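You operate a simulated robot arm through the tools that you are given. There is no shell and no other tool.

You run a simulated robot arm. Do the job below in one go: nothing can be reset, and whatever is moved stays where it is left.

Task
Swap the yellow roll on the tape peg for the orange one.
Fine: the yellow roll goes on the work board; swing the blue handle back over the peg. Where these are worked on the way, their far stop is far enough and under half their travel is too little: blue handle.

The check looks at the end state, three seconds after you hand in, the way a careful person would. Anything else that was tipped, shoved, dropped, spilled or broken makes it a failure.

Robot
A 6-joint arm with a two-finger gripper, fixed in place. Base frame: the origin is at the foot of the arm, x ahead of it, y to its left, z up. Units: mm, degrees, N and s.
With the tool pointing down near the work surface it reaches from about 120 to 680 mm from the base axis. Its first joint turns from -66.0 to 66.0 degrees. Payload 2.45 kg.
The tool frame sits at the grasp point between the pads (the TCP): z along the fingers, y along the line on which they close. The tips reach 30 mm beyond it. The gripper opens to 106 mm. The gripper's body begins 79 mm behind the TCP.
Orientation is that of the tool frame in the base frame, as [roll, pitch, yaw] about the fixed x, y, z axes, in that order (R = Rz(yaw) Ry(pitch) Rx(roll)). With the fingers straight down and closing along the base's y, the tool's x points along the base's -x, its y along +y and its z along -z.

Tools
- The arm moves only by the tool play_rows. Its argument "increments" is a list that holds one entry, the list of rows, each a list of 7 numbers: the shift along the tool's x, y, z in mm, then the turn, a rotation vector about the tool's x, y, z in degrees, then the gripper command, from -1 (fully open) to 1 (shut), values between in proportion. In form: [[[x, y, z, wx, wy, wz, grip], ...]]. A call has 1 to 20 rows; each row shifts and turns the commanded pose from where the row before left it, along the tool's axes as they then stand. Each row takes 0.2 s and may step no farther than 50 mm and 8.6 degrees from the row before; otherwise, or with a gripper value out of range, the whole call is refused. A pose out of reach is approached as far as the arm can. The call stops where the force on the tool passes 40 N (or 10 N more than at its start, if that is more) or the arm is blocked; 0.2 s more then pass. The fingers move at their own pace (about 153 mm/s each) and stop on an object; they squeeze with about 36 N. The grip force told is the motor's: it shows also when the fingers shut on nothing. Time passes only in rows, and 0.2 s behind the last, so rows that do not move let the fingers close. It gives the time, the measured TCP pose, the force on the tool (base axes), the opening and the grip force at its end, in the units of the frame above (readings bear some noise), with the torque about the TCP (base axes, N m) and any sound that the robot's microphone picked up.
- Cameras (640 x 400 px; columns grow to the right, rows downward): "scene" is fixed at [76.2, 435.4, 1408.5]; the picture's right is [-0.50, -0.86, 0.00], its down [-0.45, 0.26, -0.85] and it looks along [0.74, -0.43, -0.53] (base axes); focal length 260 px, centre (320, 200). "wrist" rides on the gripper at [76, -2, -106] in the tool frame; the picture's right is [0.02, 1.00, 0.00], its down [-0.78, 0.02, -0.62] and it looks along [-0.62, 0.01, 0.78] (tool axes); focal length 247 px, centre (320, 200).
- snapshot(camera): a new picture of that camera. No time passes.
- locate(camera, pixels): for up to 12 pixels [column, row] of the newest picture of that camera ("zoom" is the newest enlarged one), the place [x, y, z] in the base frame of the surface seen there, good to about 3 mm. No time passes.
- enlarge(camera, box): a new picture of the part [left, top, right, bottom] of that camera's present view, enlarged. No time passes.
- job_done(): hands the job in; it is judged then, once.

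Open the gripper and draw the arm clear of the work before you hand the job in, unless the task says otherwise.

The tools are called as a command line: name --argument value ..., lists and objects as JSON in quotes. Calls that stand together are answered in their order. play_rows: Moves the arm, as the interface text tells. Its arguments: {"type":"object","properties":{"increments":{"type":"array","items":{"type":"array","items":{"type":"array","items":{"type":"number"}}}}},"required":["increments"]} The other tools are called the same way: snapshot (camera) takes a picture; locate (camera, pixels) gives the place of the surface under pixels of a picture; enlarge (camera, box) takes an enlarged picture of a part of a camera's view; job_done () hands the job in.

At the start:

```text
time_s: 0.0
eef_pos: [336.5, 76.9, 1232.3]
tcp_rot: [-180.0, 0.0, -180.0]
ft_force: [0.5, 0.2, 0.4]
moment: [0.01, 0.03, -0.01]
opening: 106.0
grip_force: 0.0
```

scene: 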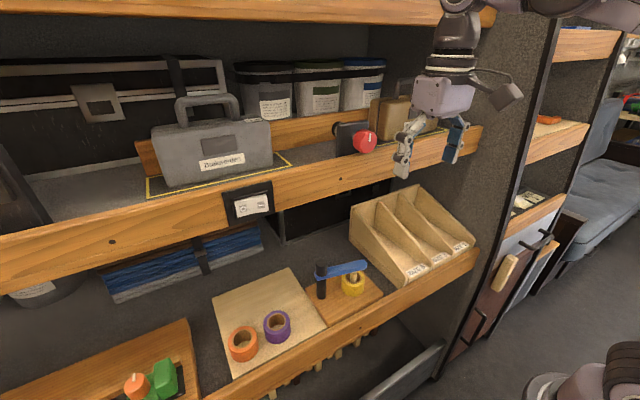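
wrist: 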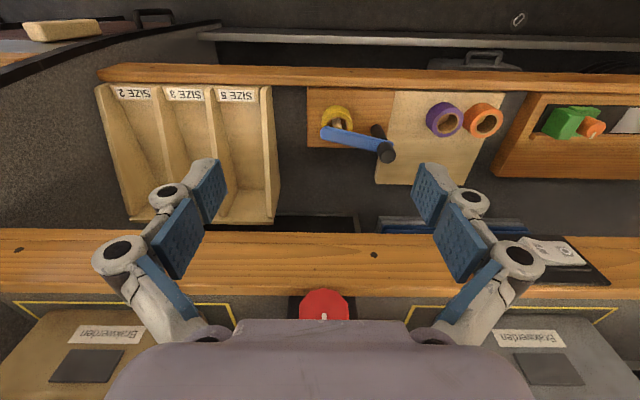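

I begin with closer views of the work area: the peg and handle around scene (345,280), and the rolls around (260,335).

enlarge --camera "scene" --box '[200, 230, 400, 380]'

enlarge --camera "wrist" --box '[280, 70, 520, 200]'

locate --camera "scene" --pixels '[[242, 328], [277, 312], [352, 277], [330, 270], [362, 265], [321, 265], [235, 300], [290, 275], [322, 318], [375, 295], [236, 375], [480, 262]]'

```text
2.67 times, centred on (300, 305) of scene
```

zoom: 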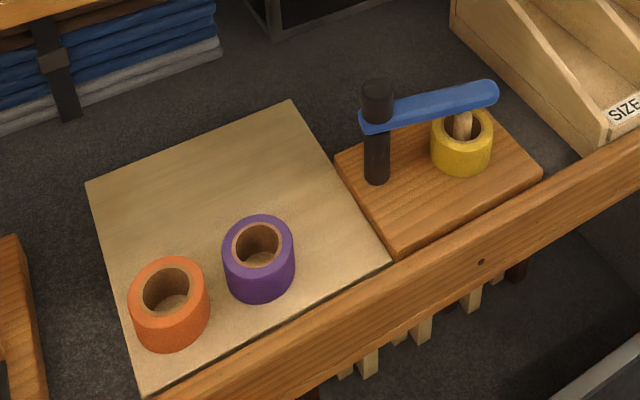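

```text
2.67 times, centred on (400, 135) of wrist
```

zoom: 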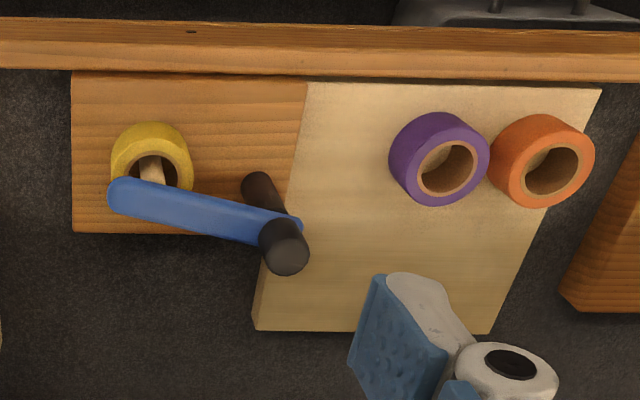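

```text
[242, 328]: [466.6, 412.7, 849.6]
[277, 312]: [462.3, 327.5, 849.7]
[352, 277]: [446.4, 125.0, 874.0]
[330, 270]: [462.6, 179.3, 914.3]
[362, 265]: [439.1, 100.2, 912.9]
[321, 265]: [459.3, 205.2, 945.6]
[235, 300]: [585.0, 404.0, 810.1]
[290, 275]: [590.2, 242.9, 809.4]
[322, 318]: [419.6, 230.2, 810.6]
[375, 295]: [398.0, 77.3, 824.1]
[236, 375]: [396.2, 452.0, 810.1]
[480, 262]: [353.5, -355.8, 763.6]
```

The bar sits at z≈913 over the yellow roll and the post stands near (459,205). I measure more of the surroundings: the upper shelf edges, the peg and the roll sizes.

enlarge --camera "scene" --box '[300, 245, 396, 305]'

locate --camera "scene" --pixels '[[340, 180], [345, 165], [250, 205], [420, 155], [100, 240], [340, 205], [160, 255], [366, 145], [400, 130], [140, 230], [350, 120], [430, 190]]'

locate --camera "wrist" --pixels '[[400, 235], [400, 270], [320, 300], [250, 240], [250, 75], [450, 80], [440, 105], [480, 108], [333, 115], [350, 138], [388, 152], [325, 133]]'

```text
6.67 times, centred on (348, 275) of scene
```

zoom: 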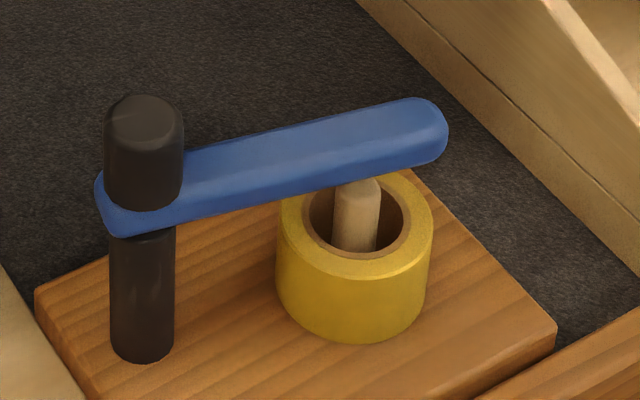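

```text
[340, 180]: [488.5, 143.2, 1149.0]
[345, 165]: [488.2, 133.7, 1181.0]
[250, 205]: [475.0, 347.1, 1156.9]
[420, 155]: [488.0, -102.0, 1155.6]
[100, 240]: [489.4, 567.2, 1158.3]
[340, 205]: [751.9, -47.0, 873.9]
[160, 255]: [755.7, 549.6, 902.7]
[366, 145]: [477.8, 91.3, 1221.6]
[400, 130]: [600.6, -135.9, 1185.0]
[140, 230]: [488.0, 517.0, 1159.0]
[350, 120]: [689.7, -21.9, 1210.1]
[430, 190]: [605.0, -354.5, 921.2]
```

```text
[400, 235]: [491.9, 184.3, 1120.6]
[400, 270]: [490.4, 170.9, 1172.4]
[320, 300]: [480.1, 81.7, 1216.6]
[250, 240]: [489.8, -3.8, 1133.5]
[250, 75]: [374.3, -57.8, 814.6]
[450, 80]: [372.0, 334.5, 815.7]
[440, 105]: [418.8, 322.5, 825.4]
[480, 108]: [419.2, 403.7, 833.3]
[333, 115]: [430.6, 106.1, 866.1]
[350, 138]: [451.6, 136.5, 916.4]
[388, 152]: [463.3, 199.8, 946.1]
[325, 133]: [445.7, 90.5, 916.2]
```

Upper shelf face is at x≈488, from z≈1120 up, so it only matters for the wrist. Now I measure the peg, bar and yellow roll with the fresh zoom.

locate --camera "zoom" --pixels '[[357, 187], [357, 215], [355, 240], [290, 215], [425, 220], [350, 268], [345, 335], [420, 130], [125, 210], [140, 355], [150, 120], [290, 165]]'

enlarge --camera "scene" --box '[218, 300, 314, 360]'

```text
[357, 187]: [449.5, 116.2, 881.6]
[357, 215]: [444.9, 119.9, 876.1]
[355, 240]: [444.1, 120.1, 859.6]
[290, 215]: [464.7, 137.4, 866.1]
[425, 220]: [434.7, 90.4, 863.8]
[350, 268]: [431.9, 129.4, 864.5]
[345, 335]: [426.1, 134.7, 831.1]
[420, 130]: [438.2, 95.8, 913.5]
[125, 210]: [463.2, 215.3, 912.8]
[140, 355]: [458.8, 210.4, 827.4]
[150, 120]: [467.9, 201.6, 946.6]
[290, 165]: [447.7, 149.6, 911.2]
```

```text
6.67 times, centred on (266, 330) of scene
```

zoom: 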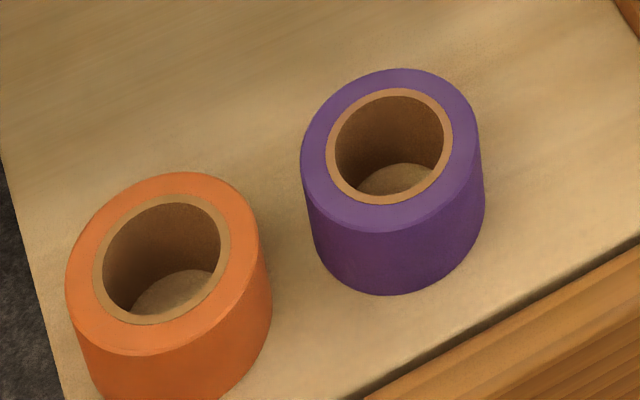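

Zoom shows orange and purple rims clearly. I measure points on the rims (just inside the outer edge) to find centres, radii and heights.

locate --camera "zoom" --pixels '[[73, 268], [256, 255], [168, 177], [145, 350], [100, 265], [224, 245], [308, 150], [474, 140], [400, 74], [378, 226], [330, 150], [448, 140]]'

enlarge --camera "wrist" --box '[410, 90, 522, 160]'

```text
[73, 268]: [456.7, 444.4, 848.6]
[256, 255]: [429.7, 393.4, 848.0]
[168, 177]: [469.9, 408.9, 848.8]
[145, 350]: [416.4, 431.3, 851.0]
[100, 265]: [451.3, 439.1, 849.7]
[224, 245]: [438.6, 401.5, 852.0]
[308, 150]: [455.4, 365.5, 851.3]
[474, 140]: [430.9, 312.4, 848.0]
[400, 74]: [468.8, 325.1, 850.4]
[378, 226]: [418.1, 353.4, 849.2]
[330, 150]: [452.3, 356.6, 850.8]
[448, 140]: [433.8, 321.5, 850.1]
```

```text
5.71 times, centred on (466, 125) of wrist
```

zoom: 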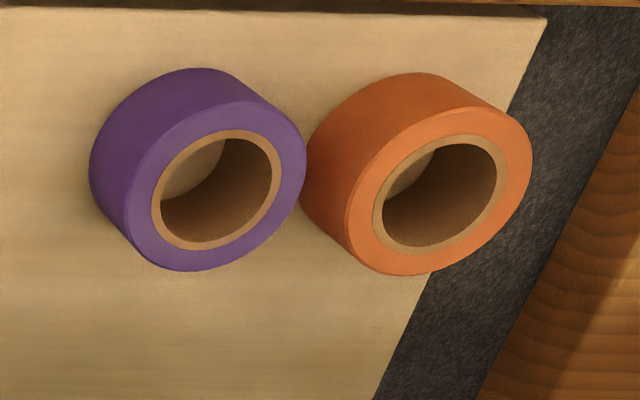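

Orange is centred near (443,419.5), purple near (443,339), both about R30, z 810–850. I check the wrist's bulk against the upper shelf before planning, and locate its surfaces.

enlarge --camera "scene" --box '[352, 0, 576, 200]'

locate --camera "scene" --pixels '[[445, 40], [475, 40], [455, 65], [480, 70], [420, 95], [465, 95], [505, 95], [515, 90], [460, 10], [485, 12], [560, 5], [365, 130]]'

locate --camera "wrist" --pixels '[[250, 68], [250, 84], [450, 70], [450, 88], [330, 92], [310, 145], [375, 180], [440, 187], [505, 95], [510, 110], [550, 100], [500, 180]]'

```text
2.00 times, centred on (464, 100) of scene
```

zoom: 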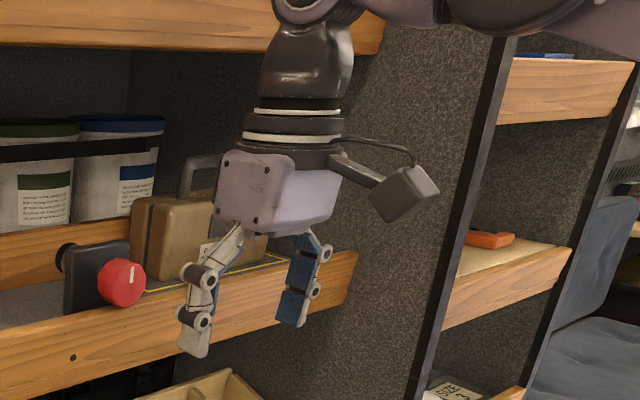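

```text
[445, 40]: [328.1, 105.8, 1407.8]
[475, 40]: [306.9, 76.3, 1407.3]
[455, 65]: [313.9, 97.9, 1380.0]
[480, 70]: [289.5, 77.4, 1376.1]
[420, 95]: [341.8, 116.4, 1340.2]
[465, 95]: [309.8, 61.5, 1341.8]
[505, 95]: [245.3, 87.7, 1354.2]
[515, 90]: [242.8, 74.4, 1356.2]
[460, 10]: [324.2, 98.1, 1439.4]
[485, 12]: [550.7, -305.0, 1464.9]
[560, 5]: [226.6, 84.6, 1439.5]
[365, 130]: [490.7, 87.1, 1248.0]
```

```text
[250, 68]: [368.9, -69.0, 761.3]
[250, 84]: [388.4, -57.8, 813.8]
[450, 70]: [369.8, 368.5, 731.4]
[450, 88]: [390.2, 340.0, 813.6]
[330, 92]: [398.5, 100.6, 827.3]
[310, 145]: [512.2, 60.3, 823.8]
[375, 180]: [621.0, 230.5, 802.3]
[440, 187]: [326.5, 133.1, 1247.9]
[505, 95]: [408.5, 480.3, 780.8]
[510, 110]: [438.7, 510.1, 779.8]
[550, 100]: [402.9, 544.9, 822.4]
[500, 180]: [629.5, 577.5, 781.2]
```

The wrist flange is about 30–36 mm in radius and 145–200 mm above the TCP, so working at x≈450 next to the shelf face (x 488) I will lean the tool back. First I lower the arm in free space at x≈336 to look at the handle closely.

play_rows --increments '[[[0, 5, 35, 0, 0, 0, -1], [0, 5, 35, 0, 0, 0, -1], [0, 5, 35, 0, 0, 0, -1], [0, 5, 35, 0, 0, 0, -1], [0, 5, 35, 0, 0, 0, -1], [0, 5, 35, 0, 0, 0, -1]]]'

```text
time_s: 1.4
eef_pos: [336.6, 106.5, 1020.0]
tcp_rot: [180.0, 0.1, -180.0]
ft_force: [0.2, 0.2, -0.6]
moment: [0.01, 0.0, 0.0]
opening: 106.1
grip_force: 0.0
```

The arm reached (336.6,106.5,1020) freely. I look at both cameras from here.

snapshot --camera "wrist"

snapshot --camera "scene"

```text
taken
```

wrist: 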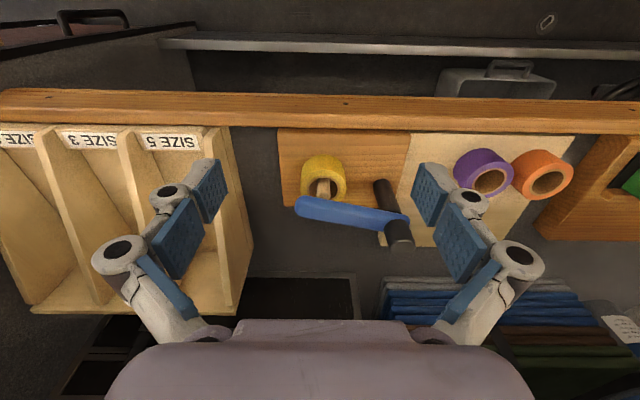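

```text
taken
```

scene: 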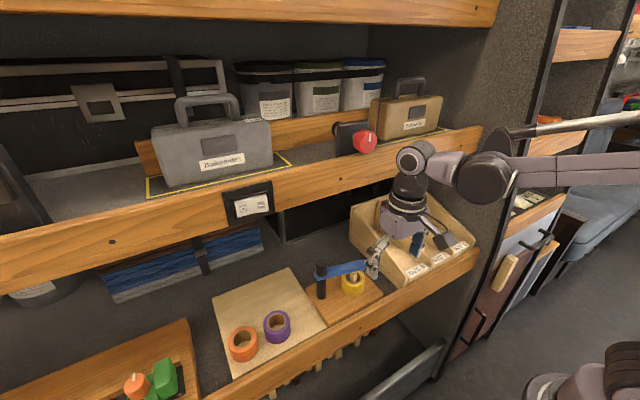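

The arm hangs cleanly: wrist joint at scene (412,158). I measure the wrist's top joint extents, and take close-ups of the handle and peg.

locate --camera "scene" --pixels '[[410, 158], [398, 158], [412, 142], [425, 150], [445, 162], [485, 180], [405, 185], [390, 190], [405, 215], [437, 237], [375, 262], [480, 150]]'

enlarge --camera "wrist" --box '[270, 130, 430, 260]'

```text
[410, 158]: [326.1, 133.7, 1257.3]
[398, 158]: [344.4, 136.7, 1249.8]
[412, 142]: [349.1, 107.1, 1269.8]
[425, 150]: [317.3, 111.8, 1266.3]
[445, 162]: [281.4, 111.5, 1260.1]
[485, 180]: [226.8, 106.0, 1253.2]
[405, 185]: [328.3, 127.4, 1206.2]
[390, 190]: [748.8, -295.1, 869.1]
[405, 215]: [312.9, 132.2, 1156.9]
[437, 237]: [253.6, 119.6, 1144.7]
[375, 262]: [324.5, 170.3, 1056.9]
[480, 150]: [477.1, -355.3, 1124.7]
```

```text
3.08 times, centred on (350, 195) of wrist
```

zoom: 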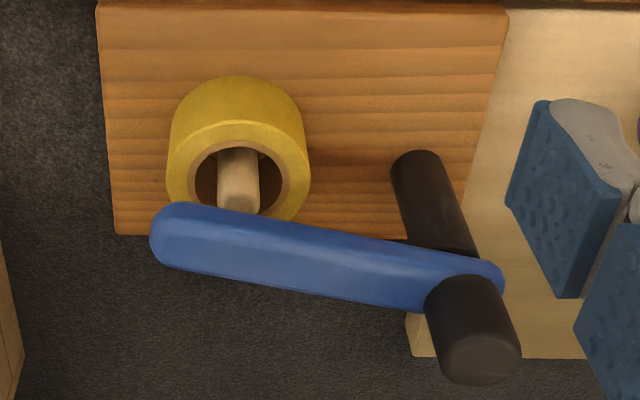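

The bar and peg top (zoom (238,205)) are visible. I measure the bar's edges, the roll's rim and the post.

locate --camera "zoom" --pixels '[[155, 235], [200, 210], [200, 262], [300, 235], [300, 283], [400, 250], [395, 300], [238, 200], [238, 165], [480, 355], [420, 170], [430, 205]]'

locate --camera "wrist" --pixels '[[322, 172], [307, 182], [341, 182], [320, 168], [285, 135], [405, 140], [300, 187], [345, 190], [283, 130], [298, 205], [372, 205], [420, 190]]'

```text
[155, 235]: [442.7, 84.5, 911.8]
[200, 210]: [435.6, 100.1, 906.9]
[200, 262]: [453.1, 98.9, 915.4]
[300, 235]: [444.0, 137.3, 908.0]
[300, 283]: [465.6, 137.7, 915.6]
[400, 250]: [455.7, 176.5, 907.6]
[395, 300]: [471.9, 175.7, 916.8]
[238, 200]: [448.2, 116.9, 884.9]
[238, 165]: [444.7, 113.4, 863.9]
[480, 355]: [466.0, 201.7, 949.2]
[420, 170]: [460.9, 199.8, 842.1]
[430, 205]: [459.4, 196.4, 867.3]
```

```text
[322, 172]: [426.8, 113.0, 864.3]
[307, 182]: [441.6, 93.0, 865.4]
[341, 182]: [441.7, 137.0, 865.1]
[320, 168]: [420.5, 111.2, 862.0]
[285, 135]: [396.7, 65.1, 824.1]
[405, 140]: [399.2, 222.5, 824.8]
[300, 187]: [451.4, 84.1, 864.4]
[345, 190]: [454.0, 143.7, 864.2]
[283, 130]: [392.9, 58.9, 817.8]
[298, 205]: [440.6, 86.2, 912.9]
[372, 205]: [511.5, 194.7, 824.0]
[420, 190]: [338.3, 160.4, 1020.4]
```

Bar: top z≈916, about 22 wide, tip at y≈84, pivot near (467,207); peg centre ≈(451,115) with top z≈887. I lean the tool 15° back, close the fingers and go to the front side of the bar's tip, about (390,95,925).

play_rows --increments '[[[0, 0, 0, 0, -7.5, 0, 1], [0, 0, 0, 0, -7.5, 0, 1], [-6.75, -2.9, 26.4, 0, 0, 0, 1], [-6.75, -2.9, 26.4, 0, 0, 0, 1], [-6.75, -2.9, 26.4, 0, 0, 0, 1], [-6.75, -2.8, 26.4, 0, 0, 0, 1], [0, 0, 0, 0, 0, 0, 1]]]'

```text
time_s: 3.0
eef_pos: [390.6, 95.4, 926.1]
tcp_rot: [-179.9, 14.9, -179.9]
ft_force: [0.6, 0.7, 0.0]
moment: [-0.01, -0.02, 0.02]
opening: 0.0
grip_force: 28.6
```

I'm at (390.6,95.4,926) with the fingers closed. I take a look before pushing.

snapshot --camera "wrist"

enlarge --camera "scene" --box '[300, 200, 460, 320]'

```text
taken
```

wrist: 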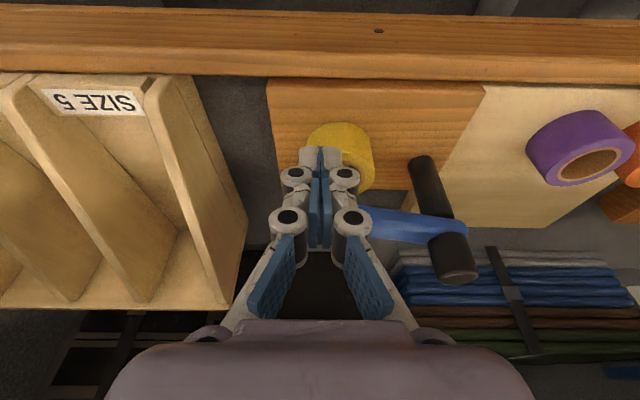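

```text
3.33 times, centred on (380, 260) of scene
```

zoom: 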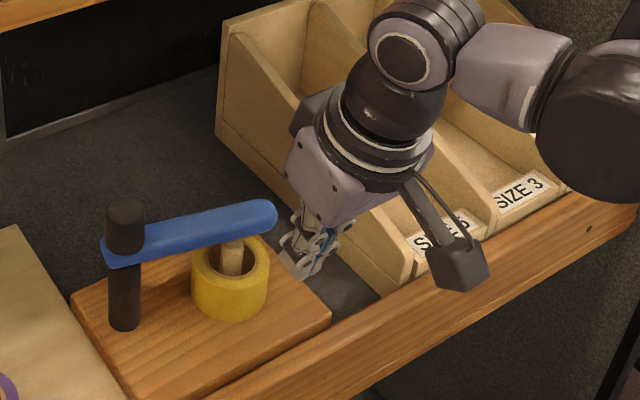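

Fingers are in front of the bar tip with clear space. I push gently toward +x in small steps and watch the force to see whether the handle swings that way.

play_rows --increments '[[[-3.86, 0, 1.04, 0, 0, 0, 1], [-3.86, 0, 1.04, 0, 0, 0, 1], [-3.86, 0, 1.04, 0, 0, 0, 1], [-3.86, 0, 1.04, 0, 0, 0, 1], [-3.86, 0, 1.04, 0, 0, 0, 1], [-2.41, 0, 0.65, 0, 0, 0, 1], [-2.41, 0, 0.65, 0, 0, 0, 1], [-2.41, 0, 0.65, 0, 0, 0, 1], [-2.41, 0, 0.65, 0, 0, 0, 1], [-2.41, 0, 0.65, 0, 0, 0, 1], [-2.41, 0, 0.65, 0, 0, 0, 1]]]'

```text
time_s: 5.4
eef_pos: [425.9, 95.3, 928.5]
tcp_rot: [180.0, 15.0, 180.0]
ft_force: [0.2, 0.1, -0.7]
moment: [0.0, 0.02, 0.0]
opening: 0.1
grip_force: 29.0
```

No force at x 425.9. I check whether the bar has moved or the tips passed below it.

enlarge --camera "scene" --box '[300, 230, 396, 305]'

snapshot --camera "wrist"

```text
5.33 times, centred on (348, 268) of scene
```

zoom: 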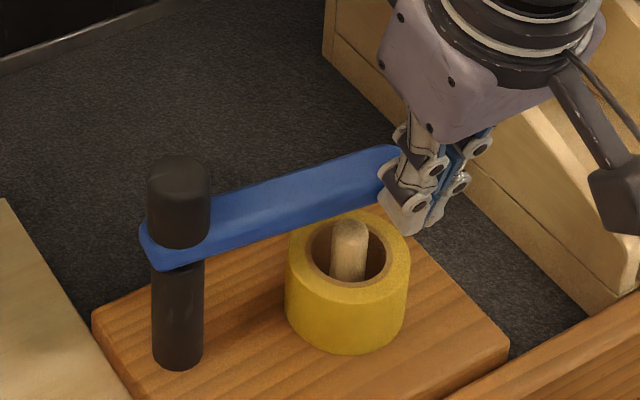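

```text
taken
```

wrist: 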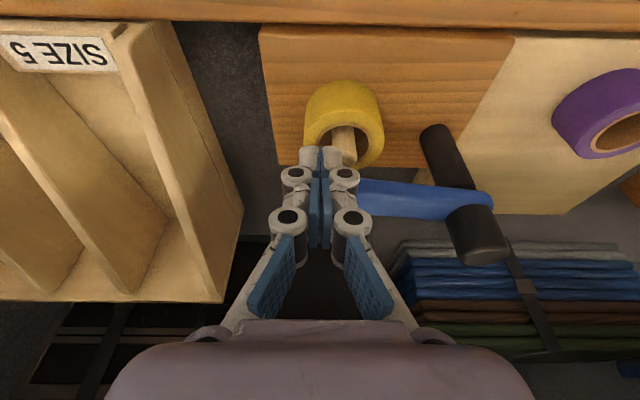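

The bar swings toward +x freely (bar has moved, peg now visible at zoom (348,250)). I lean further to 25° for shelf clearance and keep pushing along the arc about the post.

play_rows --increments '[[[0.45, 0, 1.69, 0, -5, 0, 1], [0.6, 0, 1.6, 0, -5, 0, 1], [-5.44, 1.5, 2.54, 0, 0, 0, 1], [-5.44, 1.5, 2.54, 0, 0, 0, 1], [-6.16, 2, 2.88, 0, 0, 0, 1], [-6.16, 2, 2.88, 0, 0, 0, 1], [-6.16, 2, 2.88, 0, 0, 0, 1], [-6.16, 2, 2.88, 0, 0, 0, 1], [-6.16, 2, 2.88, 0, 0, 0, 1]]]'

```text
time_s: 7.4
eef_pos: [472.1, 108.6, 924.2]
tcp_rot: [180.0, 25.0, 179.9]
ft_force: [-0.4, -0.3, 0.3]
moment: [-0.04, -0.03, 0.01]
opening: 0.0
grip_force: 28.1
```

The push stays free of force at (472,108.6,924). I check the view before going on around the arc.

enlarge --camera "scene" --box '[290, 130, 450, 300]'

snapshot --camera "wrist"

```text
2.35 times, centred on (370, 215) of scene
```

zoom: 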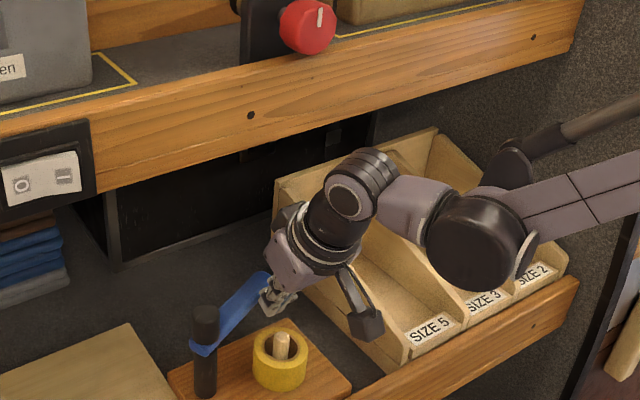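

```text
taken
```

wrist: 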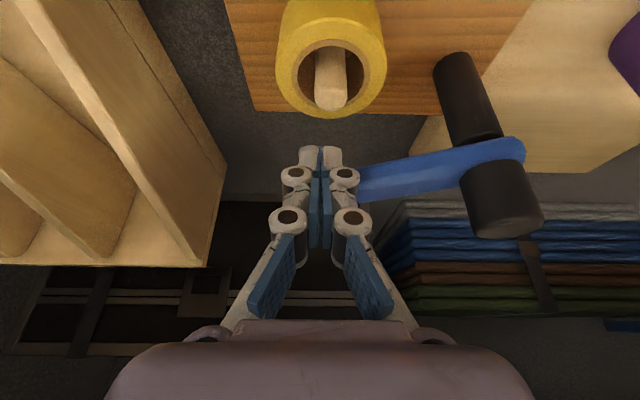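

The bar is swung past the peg and the wrist is well clear of the shelf rail. I continue the arc toward (501,155).

play_rows --increments '[[[-5.21, 5.25, 2.43, 0, 0, 0, 1], [-5.21, 5.25, 2.43, 0, 0, 0, 1], [-5.21, 5.25, 2.43, 0, 0, 0, 1], [-5.21, 5.25, 2.43, 0, 0, 0, 1], [-1.45, 6.5, 0.68, 0, 0, 0, 1], [-1.45, 6.5, 0.68, 0, 0, 0, 1], [-1.45, 6.5, 0.68, 0, 0, 0, 1], [-1.45, 6.5, 0.68, 0, 0, 0, 1]]]'

snapshot --camera "wrist"

```text
time_s: 9.2
eef_pos: [501.7, 155.1, 923.9]
tcp_rot: [180.0, 25.0, 179.9]
ft_force: [0.3, -0.6, -0.3]
moment: [0.0, -0.01, -0.02]
opening: 0.1
grip_force: 29.6
```

```text
taken
```

wrist: 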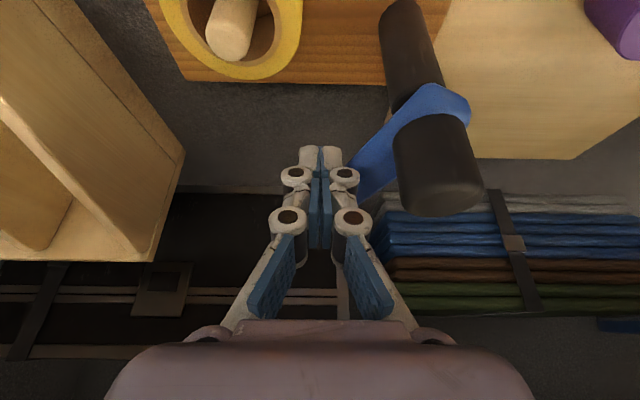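

The bar is about 60° open now with no resistance. I continue with smaller steps in +y to find the far stop.

play_rows --increments '[[[-0.8, 3.8, 0.38, 0, 0, 0, 1], [-0.8, 3.8, 0.38, 0, 0, 0, 1], [-0.8, 3.8, 0.38, 0, 0, 0, 1], [-0.8, 3.8, 0.38, 0, 0, 0, 1], [-0.8, 3.8, 0.38, 0, 0, 0, 1], [0, 3, 0, 0, 0, 0, 1], [0, 3, 0, 0, 0, 0, 1], [-0.9, 3, 0.42, 0, 0, 0, 1], [-0.9, 3, 0.42, 0, 0, 0, 1], [-0.9, 3, 0.42, 0, 0, 0, 1]]]'

snapshot --camera "wrist"

enlarge --camera "scene" --box '[290, 180, 420, 300]'

```text
time_s: 10.9
eef_pos: [504.9, 171.8, 923.4]
tcp_rot: [-179.0, 24.7, 179.8]
ft_force: [-2.3, -7.8, 3.3]
moment: [-0.02, 0.02, 0.02]
opening: 0.0
grip_force: 28.6
stopped in row 8: the force on the tool passed its limit at 43 N (the readings are from after the stop); the commanded pose is now the measured one
```

```text
taken
```

wrist: 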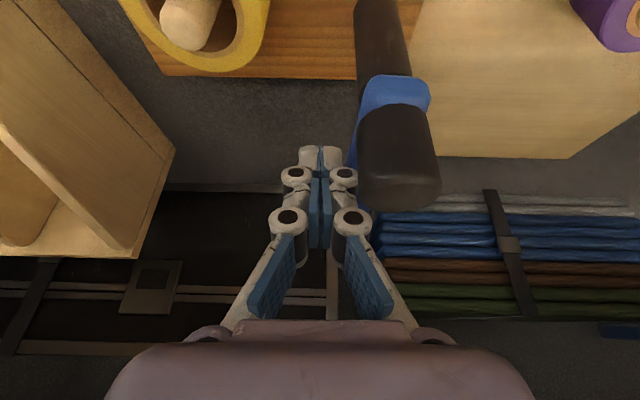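

```text
3.33 times, centred on (355, 240) of scene
```

zoom: 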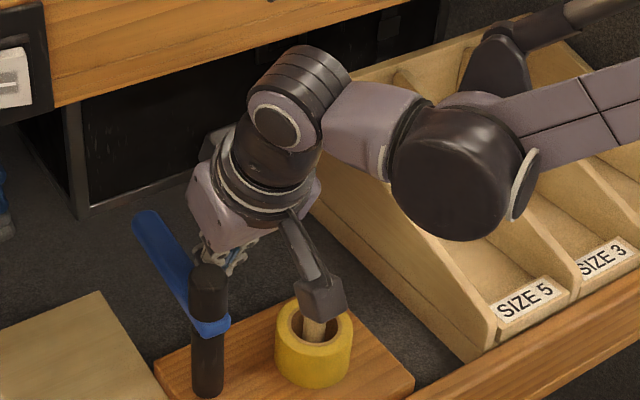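

The handle hit its far stop (force 43 N at about 80° open). I back off in −y, then retract toward −x and up.

play_rows --increments '[[[0, -4, 0, 0, 0, 0, 1], [0, -7, 0, 0, 0, 0, 1], [0, -7, 0, 0, 0, 0, 1], [0, -7, 0, 0, 0, 0, 1], [17.6, 0, -21.4, 0, 0, 0, 1], [17.6, 0, -21.4, 0, 0, 0, 1], [17.6, 0, -21.4, 0, 0, 0, 1], [17.6, 0, -21.4, 0, 0, 0, 1], [17.6, 0, -21.4, 0, 0, 0, 1]]]'

snapshot --camera "wrist"

enlarge --camera "scene" --box '[290, 180, 420, 300]'

```text
time_s: 12.9
eef_pos: [380.7, 153.1, 984.5]
tcp_rot: [-179.2, 24.8, 179.9]
ft_force: [-0.5, 0.4, 0.2]
moment: [0.0, -0.01, -0.02]
opening: 0.0
grip_force: 28.6
```

```text
taken
```

wrist: 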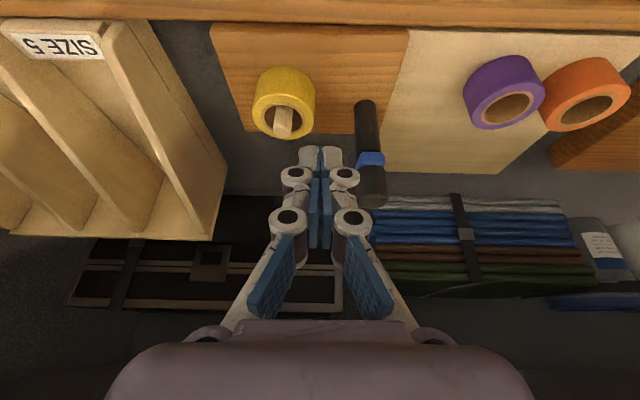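

```text
3.33 times, centred on (355, 240) of scene
```

zoom: 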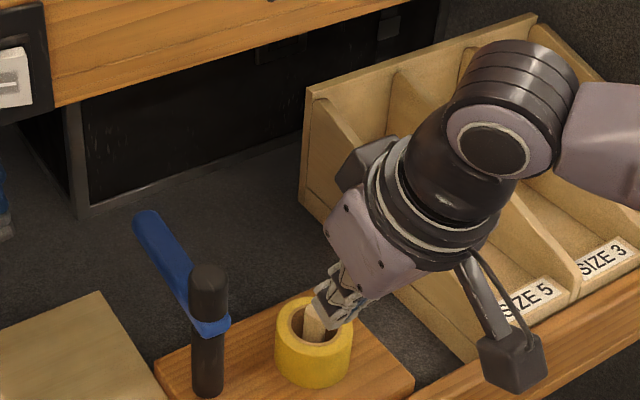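

The handle stays open at its far stop. With the view clear I measure the yellow roll, the peg, the bin wall near it, and the work board corners and free area.

enlarge --camera "wrist" --box '[230, 40, 390, 170]'

locate --camera "wrist" --pixels '[[105, 45], [170, 110], [215, 190], [255, 108], [313, 108], [284, 95], [283, 118], [285, 135], [370, 160], [375, 195], [410, 35], [490, 168]]'

locate --camera "scene" --pixels '[[216, 297], [290, 269], [325, 322], [234, 375], [288, 340], [255, 285], [285, 295], [335, 246], [375, 200], [320, 268]]'

```text
3.08 times, centred on (310, 105) of wrist
```

zoom: 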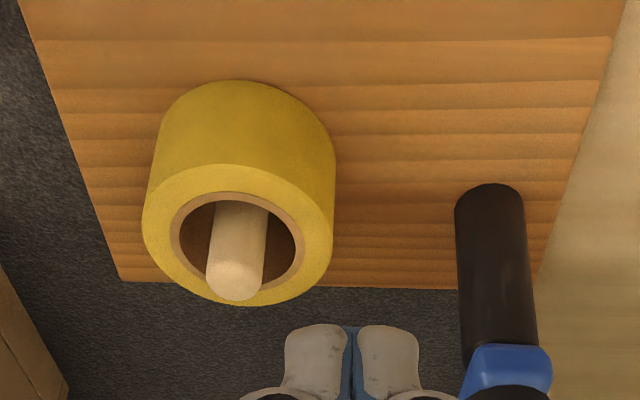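

```text
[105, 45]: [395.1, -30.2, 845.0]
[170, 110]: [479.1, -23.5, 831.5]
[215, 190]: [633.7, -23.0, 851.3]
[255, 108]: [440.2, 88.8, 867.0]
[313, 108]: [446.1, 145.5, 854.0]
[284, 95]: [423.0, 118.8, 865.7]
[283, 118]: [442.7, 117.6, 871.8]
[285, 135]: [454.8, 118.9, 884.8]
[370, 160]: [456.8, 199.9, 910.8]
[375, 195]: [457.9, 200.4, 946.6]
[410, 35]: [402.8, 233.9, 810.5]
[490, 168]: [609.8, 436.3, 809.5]
```

```text
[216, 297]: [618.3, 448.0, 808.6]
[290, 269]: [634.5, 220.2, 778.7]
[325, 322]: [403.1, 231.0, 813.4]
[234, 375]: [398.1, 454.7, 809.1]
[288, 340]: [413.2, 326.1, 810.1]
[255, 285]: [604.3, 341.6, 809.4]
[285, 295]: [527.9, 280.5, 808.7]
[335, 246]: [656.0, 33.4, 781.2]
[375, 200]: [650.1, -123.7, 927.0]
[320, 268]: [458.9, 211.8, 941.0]
```

Board top spans about x 396–618, y 231–455 at z≈810; the bin wall is at y≈−23, well away. I refine the yellow roll's rim and the peg's top centre.

locate --camera "zoom" --pixels '[[150, 215], [325, 222], [235, 172], [275, 292], [233, 288], [235, 265], [213, 275], [258, 275], [180, 225], [298, 240], [490, 195], [60, 290]]'

```text
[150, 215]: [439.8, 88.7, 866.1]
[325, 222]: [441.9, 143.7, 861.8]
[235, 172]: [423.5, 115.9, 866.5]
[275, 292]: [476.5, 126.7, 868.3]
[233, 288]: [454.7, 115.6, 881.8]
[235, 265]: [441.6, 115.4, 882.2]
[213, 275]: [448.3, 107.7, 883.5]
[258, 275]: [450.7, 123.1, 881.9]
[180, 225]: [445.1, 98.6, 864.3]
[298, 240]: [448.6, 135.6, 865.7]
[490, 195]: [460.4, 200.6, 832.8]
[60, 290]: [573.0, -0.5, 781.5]
```

Yellow roll and peg share the centre (450,115.5); roll top z≈866, peg top ≈887. I straighten the small roll error, open to about 84 mm and move to (443,115.5,960) above the yellow roll.

play_rows --increments '[[[0, -18.8, 0, -0.8, 0, 0, 1], [0, -18.8, 0, 0, -0.1, 0, -0.585], [0, 0, 0, 0, 0, 0, -0.585], [-15.4, 0, 16.2, 0, 0, 0, -0.585], [-15.4, 0, 16.2, 0, 0, 0, -0.585], [-15.4, 0, 16.2, 0, 0, 0, -0.585], [0, 0, 0, 0, 0, 0, -0.585]]]'

snapshot --camera "wrist"

enlarge --camera "scene" --box '[290, 150, 450, 300]'

```text
time_s: 14.5
eef_pos: [444.0, 113.0, 960.5]
tcp_rot: [-180.0, 25.0, 179.8]
ft_force: [-0.1, 0.0, 0.3]
moment: [0.01, 0.01, -0.01]
opening: 83.8
grip_force: 0.0
```

```text
taken
```

wrist: 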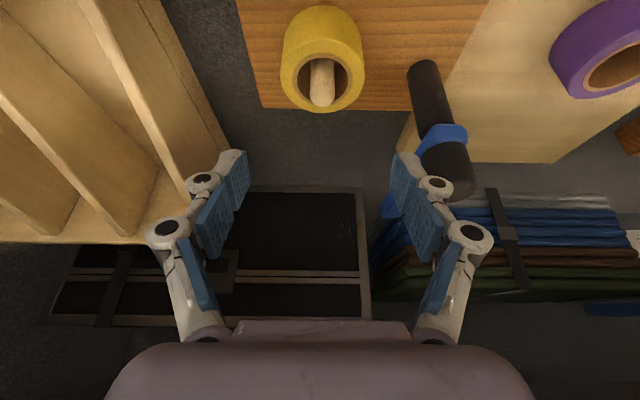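

```text
2.67 times, centred on (370, 225) of scene
```

zoom: 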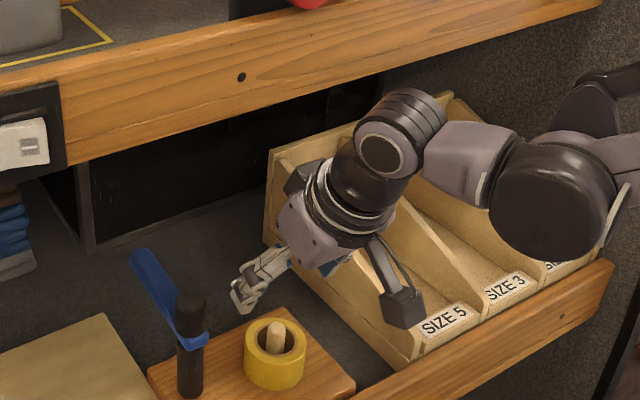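

Gripper is above the roll at (444,113,960), centred within a few mm. I narrow to about 74 mm, correct y by +2.5 and descend to just above the roll's rim first.

play_rows --increments '[[[0.9, 2.5, -0.4, 0, 0, 0, -0.396], [6.77, 0, 14.5, 0, 0, 0, -0.396], [6.77, 0, 14.5, 0, 0, 0, -0.396], [6.77, 0, 14.5, 0, 0, 0, -0.396], [0, 0, 0, 0, 0, 0, -0.396]]]'

snapshot --camera "wrist"

enlarge --camera "scene" --box '[290, 200, 420, 300]'

```text
time_s: 15.7
eef_pos: [441.6, 116.1, 912.3]
tcp_rot: [179.9, 25.0, 179.9]
ft_force: [-0.7, 0.2, 0.6]
moment: [0.01, 0.0, 0.0]
opening: 73.8
grip_force: 0.1
```

```text
taken
```

wrist: 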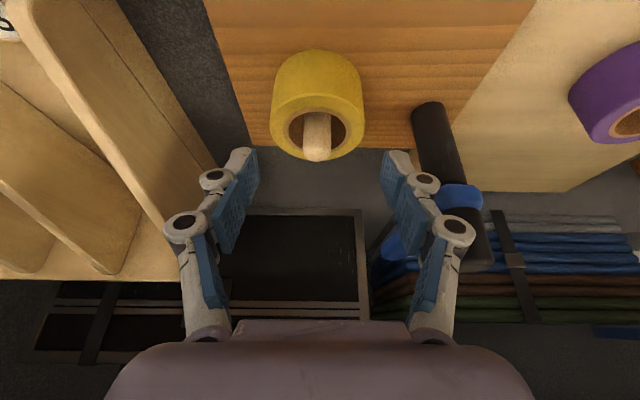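

```text
4.00 times, centred on (355, 250) of scene
```

zoom: 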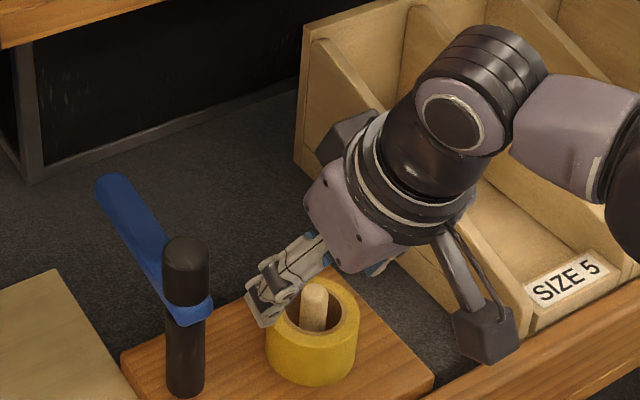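

Roll is centred between the fingers (column ~317 vs finger midpoint 320). I descend the last 51 mm to TCP z≈861.

play_rows --increments '[[[5.07, 0, 11.7, 0, 0, 0, -0.396], [5.07, 0, 11.7, 0, 0, 0, -0.396], [5.07, 0, 11.7, 0, 0, 0, -0.396], [1.7, 0, 3.9, 0, 0, 0, -0.396], [1.7, 0, 3.9, 0, 0, 0, -0.396], [1.7, 0, 3.9, 0, 0, 0, -0.396], [0, 0, 0, 0, 0, 0, -0.396]]]'

snapshot --camera "wrist"

enlarge --camera "scene" --box '[290, 220, 400, 310]'

```text
time_s: 17.3
eef_pos: [443.2, 116.3, 859.9]
tcp_rot: [179.9, 25.0, 179.9]
ft_force: [-1.3, -0.3, -0.4]
moment: [0.0, -0.01, 0.01]
opening: 73.9
grip_force: 0.1
```

```text
taken
```

wrist: 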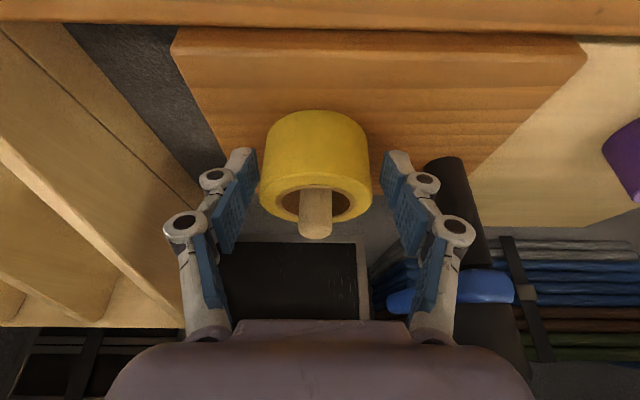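

```text
4.44 times, centred on (345, 265) of scene
```

zoom: 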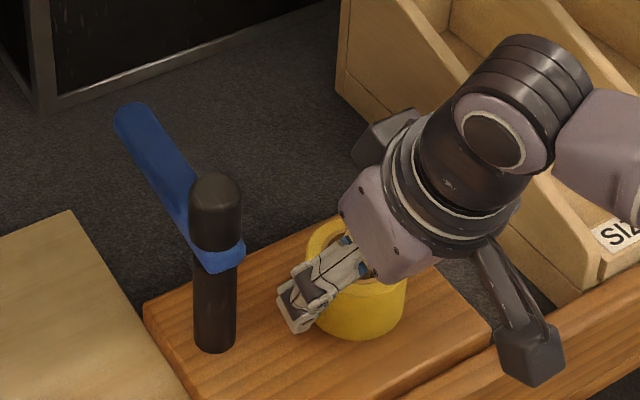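

The fingers straddle the roll at z≈860 with no contact force. I close on it.

play_rows --increments '[[[0, 0, 0, 0, 0, 0, 1], [0, 0, 0, 0, 0, 0, 1], [0, 0, 0, 0, 0, 0, 1], [0, 0, 0, 0, 0, 0, 1]]]'

```text
time_s: 18.3
eef_pos: [443.4, 115.8, 860.5]
tcp_rot: [-180.0, 25.0, 179.9]
ft_force: [-2.2, -2.8, 9.5]
moment: [-0.02, -0.08, -0.02]
opening: 61.2
grip_force: 36.0
```

Gripped at 61 mm opening. I lift straight up in small steps and watch the force.

play_rows --increments '[[[-2.11, 0, -4.53, 0, 0, 0, 1], [-2.11, 0, -4.53, 0, 0, 0, 1], [-4.23, 0, -9.06, 0, 0, 0, 1], [-4.23, 0, -9.06, 0, 0, 0, 1], [0, 0, 0, 0, 0, 0, 1]]]'

snapshot --camera "wrist"

enlarge --camera "scene" --box '[290, 220, 400, 310]'

```text
time_s: 19.5
eef_pos: [442.7, 116.1, 889.4]
tcp_rot: [180.0, 24.9, 179.9]
ft_force: [0.5, 0.2, -0.3]
moment: [-0.01, 0.01, 0.01]
opening: 61.2
grip_force: 36.0
```

```text
taken
```

wrist: 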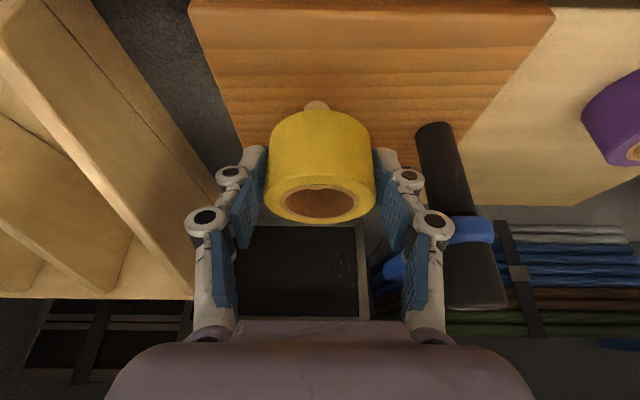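

```text
4.44 times, centred on (345, 265) of scene
```

zoom: 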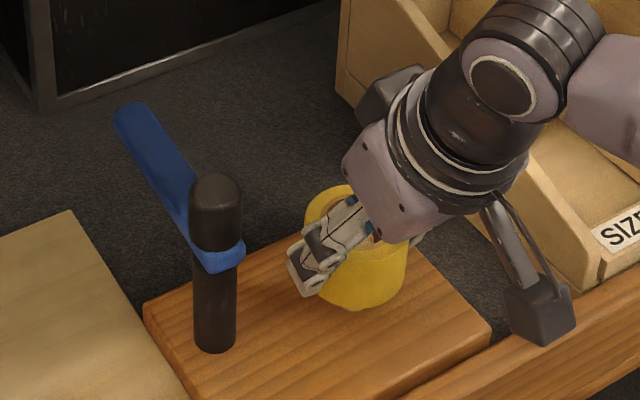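

The beige stub at wrist (317,105) is the peg's base seen below the rising roll; the lift is force-free. I lift another 48 mm to clear the peg top.

play_rows --increments '[[[-4.23, 0, -9.06, 0, 0, 0, 1], [-4.23, 0, -9.06, 0, 0, 0, 1], [-4.23, 0, -9.06, 0, 0, 0, 1], [-4.23, 0, -9.06, 0, 0, 0, 1], [-3.4, 0, -7.25, 0, 0, 0, 1], [0, 0, 0, 0, 0, 0, 1]]]'

snapshot --camera "wrist"

enlarge --camera "scene" --box '[290, 210, 400, 310]'

```text
time_s: 20.9
eef_pos: [442.5, 116.4, 937.9]
tcp_rot: [180.0, 24.8, 179.9]
ft_force: [0.0, 0.0, 0.0]
moment: [0.0, 0.02, 0.03]
opening: 61.0
grip_force: 36.2
```

```text
taken
```

wrist: 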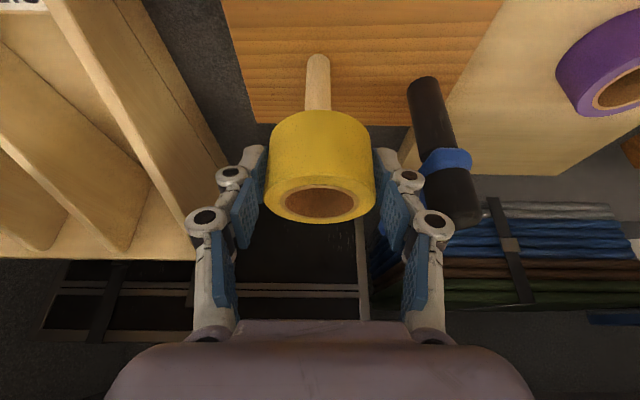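

```text
4.00 times, centred on (345, 260) of scene
```

zoom: 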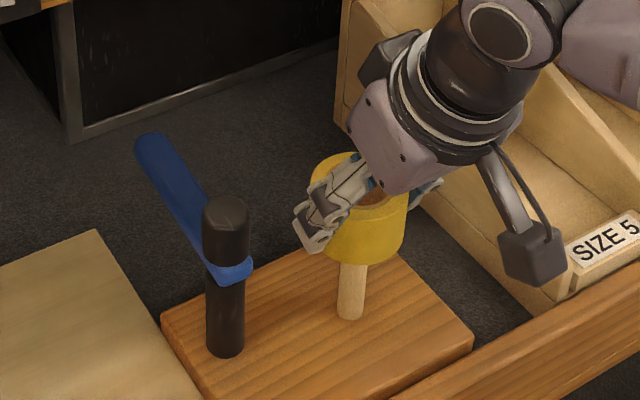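

Roll is fully above the peg (peg visible below it). I raise a little more, retract to x≈360 and carry it left to y≈300, passing in front of the post.

play_rows --increments '[[[-4.65, 0, -9.97, 0, 0, 0, 1], [-4.65, 0, -9.97, 0, 0, 0, 1], [18.6, 0, -8.7, 0, 0, 0, 1], [18.6, 0, -8.7, 0, 0, 0, 1], [18.6, 0, -8.7, 0, 0, 0, 1], [18.6, 0, -8.7, 0, 0, 0, 1], [0, 23, 0, 0, 0, 0, 1], [0, 23, 0, 0, 0, 0, 1], [0, 23, 0, 0, 0, 0, 1], [0, 23, 0, 0, 0, 0, 1], [0, 23, 0, 0, 0, 0, 1], [0, 23, 0, 0, 0, 0, 1], [0, 23, 0, 0, 0, 0, 1], [0, 23, 0, 0, 0, 0, 1], [0, 0, 0, 0, 0, 0, 1]]]'

snapshot --camera "wrist"

snapshot --camera "scene"

```text
time_s: 24.1
eef_pos: [359.6, 299.0, 960.2]
tcp_rot: [-180.0, 24.9, 179.9]
ft_force: [-0.1, 0.5, -1.0]
moment: [-0.01, 0.02, 0.0]
opening: 60.9
grip_force: 36.6
```

```text
taken
```

wrist: 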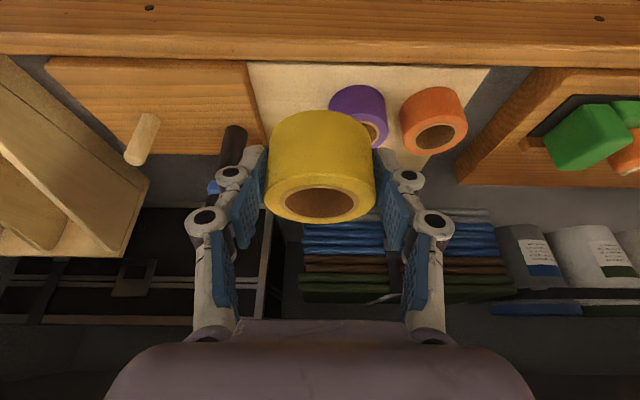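

```text
taken
```

scene: 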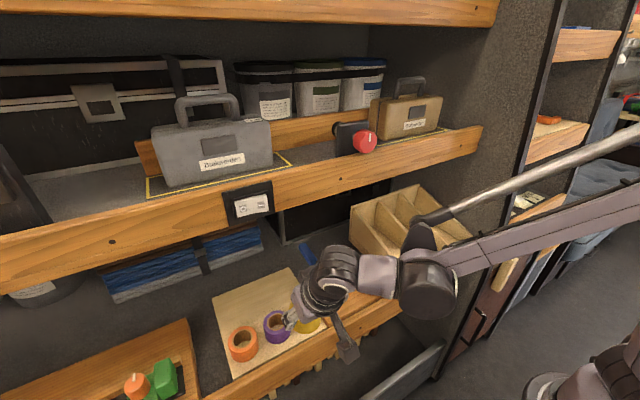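

Holding steady at (359.6,299,960). I lower to z≈905 (roll bottom about 20 mm above the purple roll's top) and advance to x≈522 over the free back part of the board.

play_rows --increments '[[[7.8, 0.5, 16.6, 0, 0, 0, 1], [7.8, 0.5, 16.6, 0, 0, 0, 1], [7.8, 0, 16.6, 0, 0, 0, 1], [-18.46, 0, 8.61, 0, 0, 0, 1], [-18.46, 0, 8.61, 0, 0, 0, 1], [-18.46, 0, 8.61, 0, 0, 0, 1], [-18.46, 0, 8.61, 0, 0, 0, 1], [-18.46, 0, 8.61, 0, 0, 0, 1], [-18.46, 0, 8.61, 0, 0, 0, 1], [-18.46, 0, 8.61, 0, 0, 0, 1], [-18.46, 0, 8.61, 0, 0, 0, 1], [0, 0, 0, 0, 0, 0, 1]]]'

snapshot --camera "wrist"

snapshot --camera "scene"

```text
time_s: 26.7
eef_pos: [524.6, 300.3, 905.0]
tcp_rot: [-179.9, 24.9, 179.9]
ft_force: [-0.1, -0.1, -1.2]
moment: [0.0, 0.02, -0.05]
opening: 61.5
grip_force: 35.8
```

```text
taken
```

wrist: 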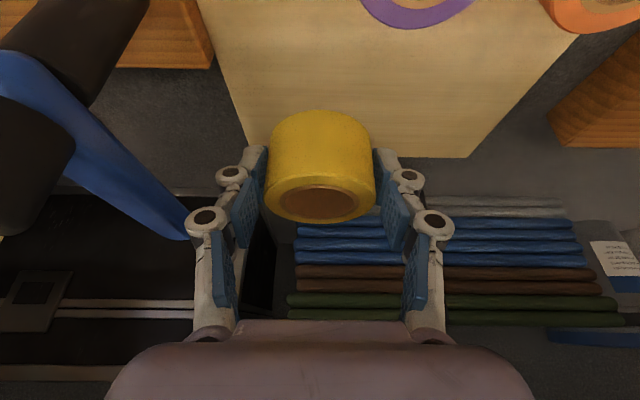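

```text
taken
```

scene: 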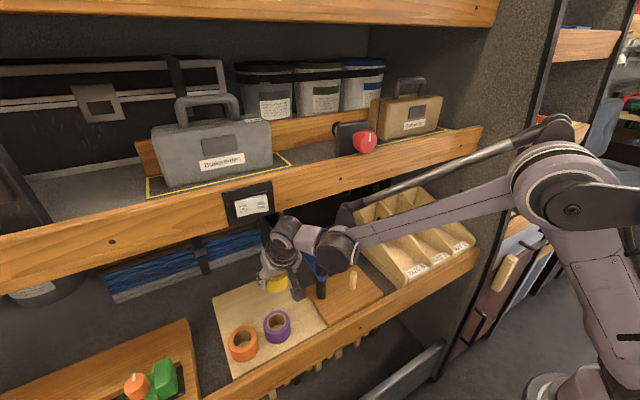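

At (524.6,300.3,905) with the roll over the clear back area of the board. I descend to TCP z≈847, slowing at the end.

play_rows --increments '[[[4.9, 0, 10.5, 0, 0, 0, 1], [4.9, 0, 10.5, 0, 0, 0, 1], [4.9, 0, 10.5, 0, 0, 0, 1], [4.9, 0, 10.5, 0, 0, 0, 1], [1.6, 0, 3.5, 0, 0, 0, 1], [1.6, 0, 3.5, 0, 0, 0, 1], [1.6, 0, 3.5, 0, 0, 0, 1], [0, 0, 0, 0, 0, 0, 1]]]'

snapshot --camera "wrist"

enlarge --camera "scene" --box '[210, 200, 370, 370]'

```text
time_s: 28.5
eef_pos: [524.2, 301.5, 847.0]
tcp_rot: [-180.0, 24.9, 179.9]
ft_force: [-0.8, -0.9, -0.2]
moment: [0.03, 0.0, 0.0]
opening: 61.1
grip_force: 36.6
```

```text
taken
```

wrist: 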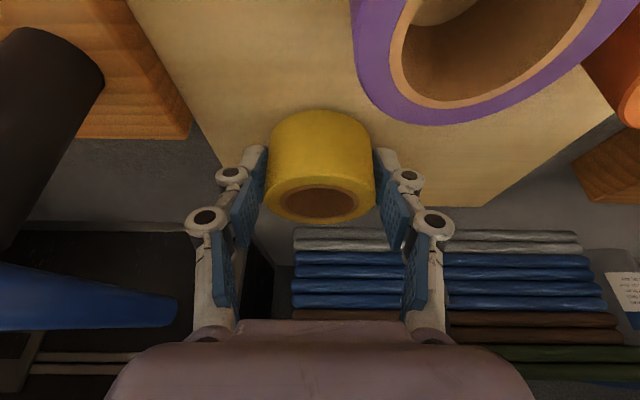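

```text
2.35 times, centred on (290, 285) of scene
```

zoom: 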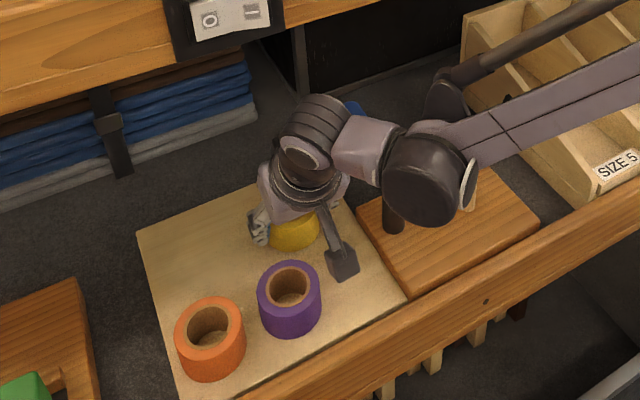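

Roll is just above the board. I check the forearm joint's height over the post (zoom (430,180)) while lowering the last couple of mm.

locate --camera "zoom" --pixels '[[430, 170], [390, 215], [425, 215], [395, 230], [300, 105], [340, 262]]'

play_rows --increments '[[[0.42, 0, 0.91, 0, 0, 0, 1], [0.42, 0, 0.91, 0, 0, 0, 1], [0, 0, 0, 0, 0, 0, 1]]]'

```text
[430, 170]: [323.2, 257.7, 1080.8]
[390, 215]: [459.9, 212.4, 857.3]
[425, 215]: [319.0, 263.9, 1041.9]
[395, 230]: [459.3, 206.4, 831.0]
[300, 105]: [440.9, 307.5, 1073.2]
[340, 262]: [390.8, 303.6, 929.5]
```

```text
time_s: 29.3
eef_pos: [525.4, 300.5, 845.5]
tcp_rot: [179.9, 24.9, 179.9]
ft_force: [-0.1, -0.2, -0.6]
moment: [0.0, 0.01, 0.04]
opening: 61.1
grip_force: 35.6
```

Arm parts are well clear (joint at z≥1040). No contact force yet at z 845.5, so I go down 2 mm more in 1 mm steps.

play_rows --increments '[[[0.42, 0, 0.91, 0, 0, 0, 1], [0, 0, 0, 0, 0, 0, 1]]]'

```text
time_s: 29.9
eef_pos: [523.0, 299.2, 845.4]
tcp_rot: [-180.0, 24.8, 179.9]
ft_force: [0.4, 0.6, -0.7]
moment: [-0.02, 0.03, -0.02]
opening: 61.0
grip_force: 36.0
```

Still no contact force; readings carry about ±1 mm noise. One more mm down.

play_rows --increments '[[[0.42, 0, 0.91, 0, 0, 0, 1], [0, 0, 0, 0, 0, 0, 1]]]'

enlarge --camera "scene" --box '[255, 255, 335, 315]'

```text
time_s: 30.5
eef_pos: [524.2, 299.0, 845.3]
tcp_rot: [-179.9, 25.1, 179.9]
ft_force: [-0.3, 0.6, 16.5]
moment: [0.02, 0.16, -0.03]
opening: 60.9
grip_force: 36.3
```

```text
6.67 times, centred on (295, 285) of scene
```

zoom: 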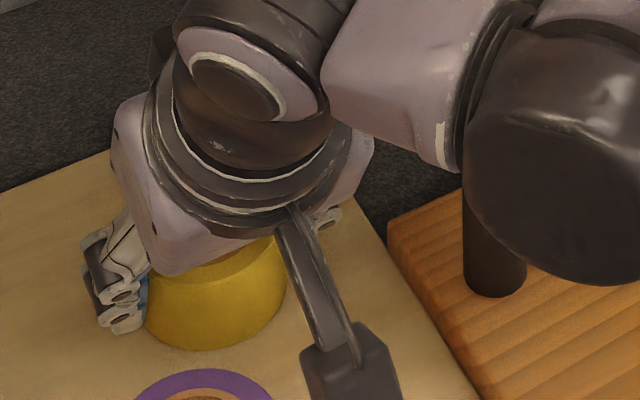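

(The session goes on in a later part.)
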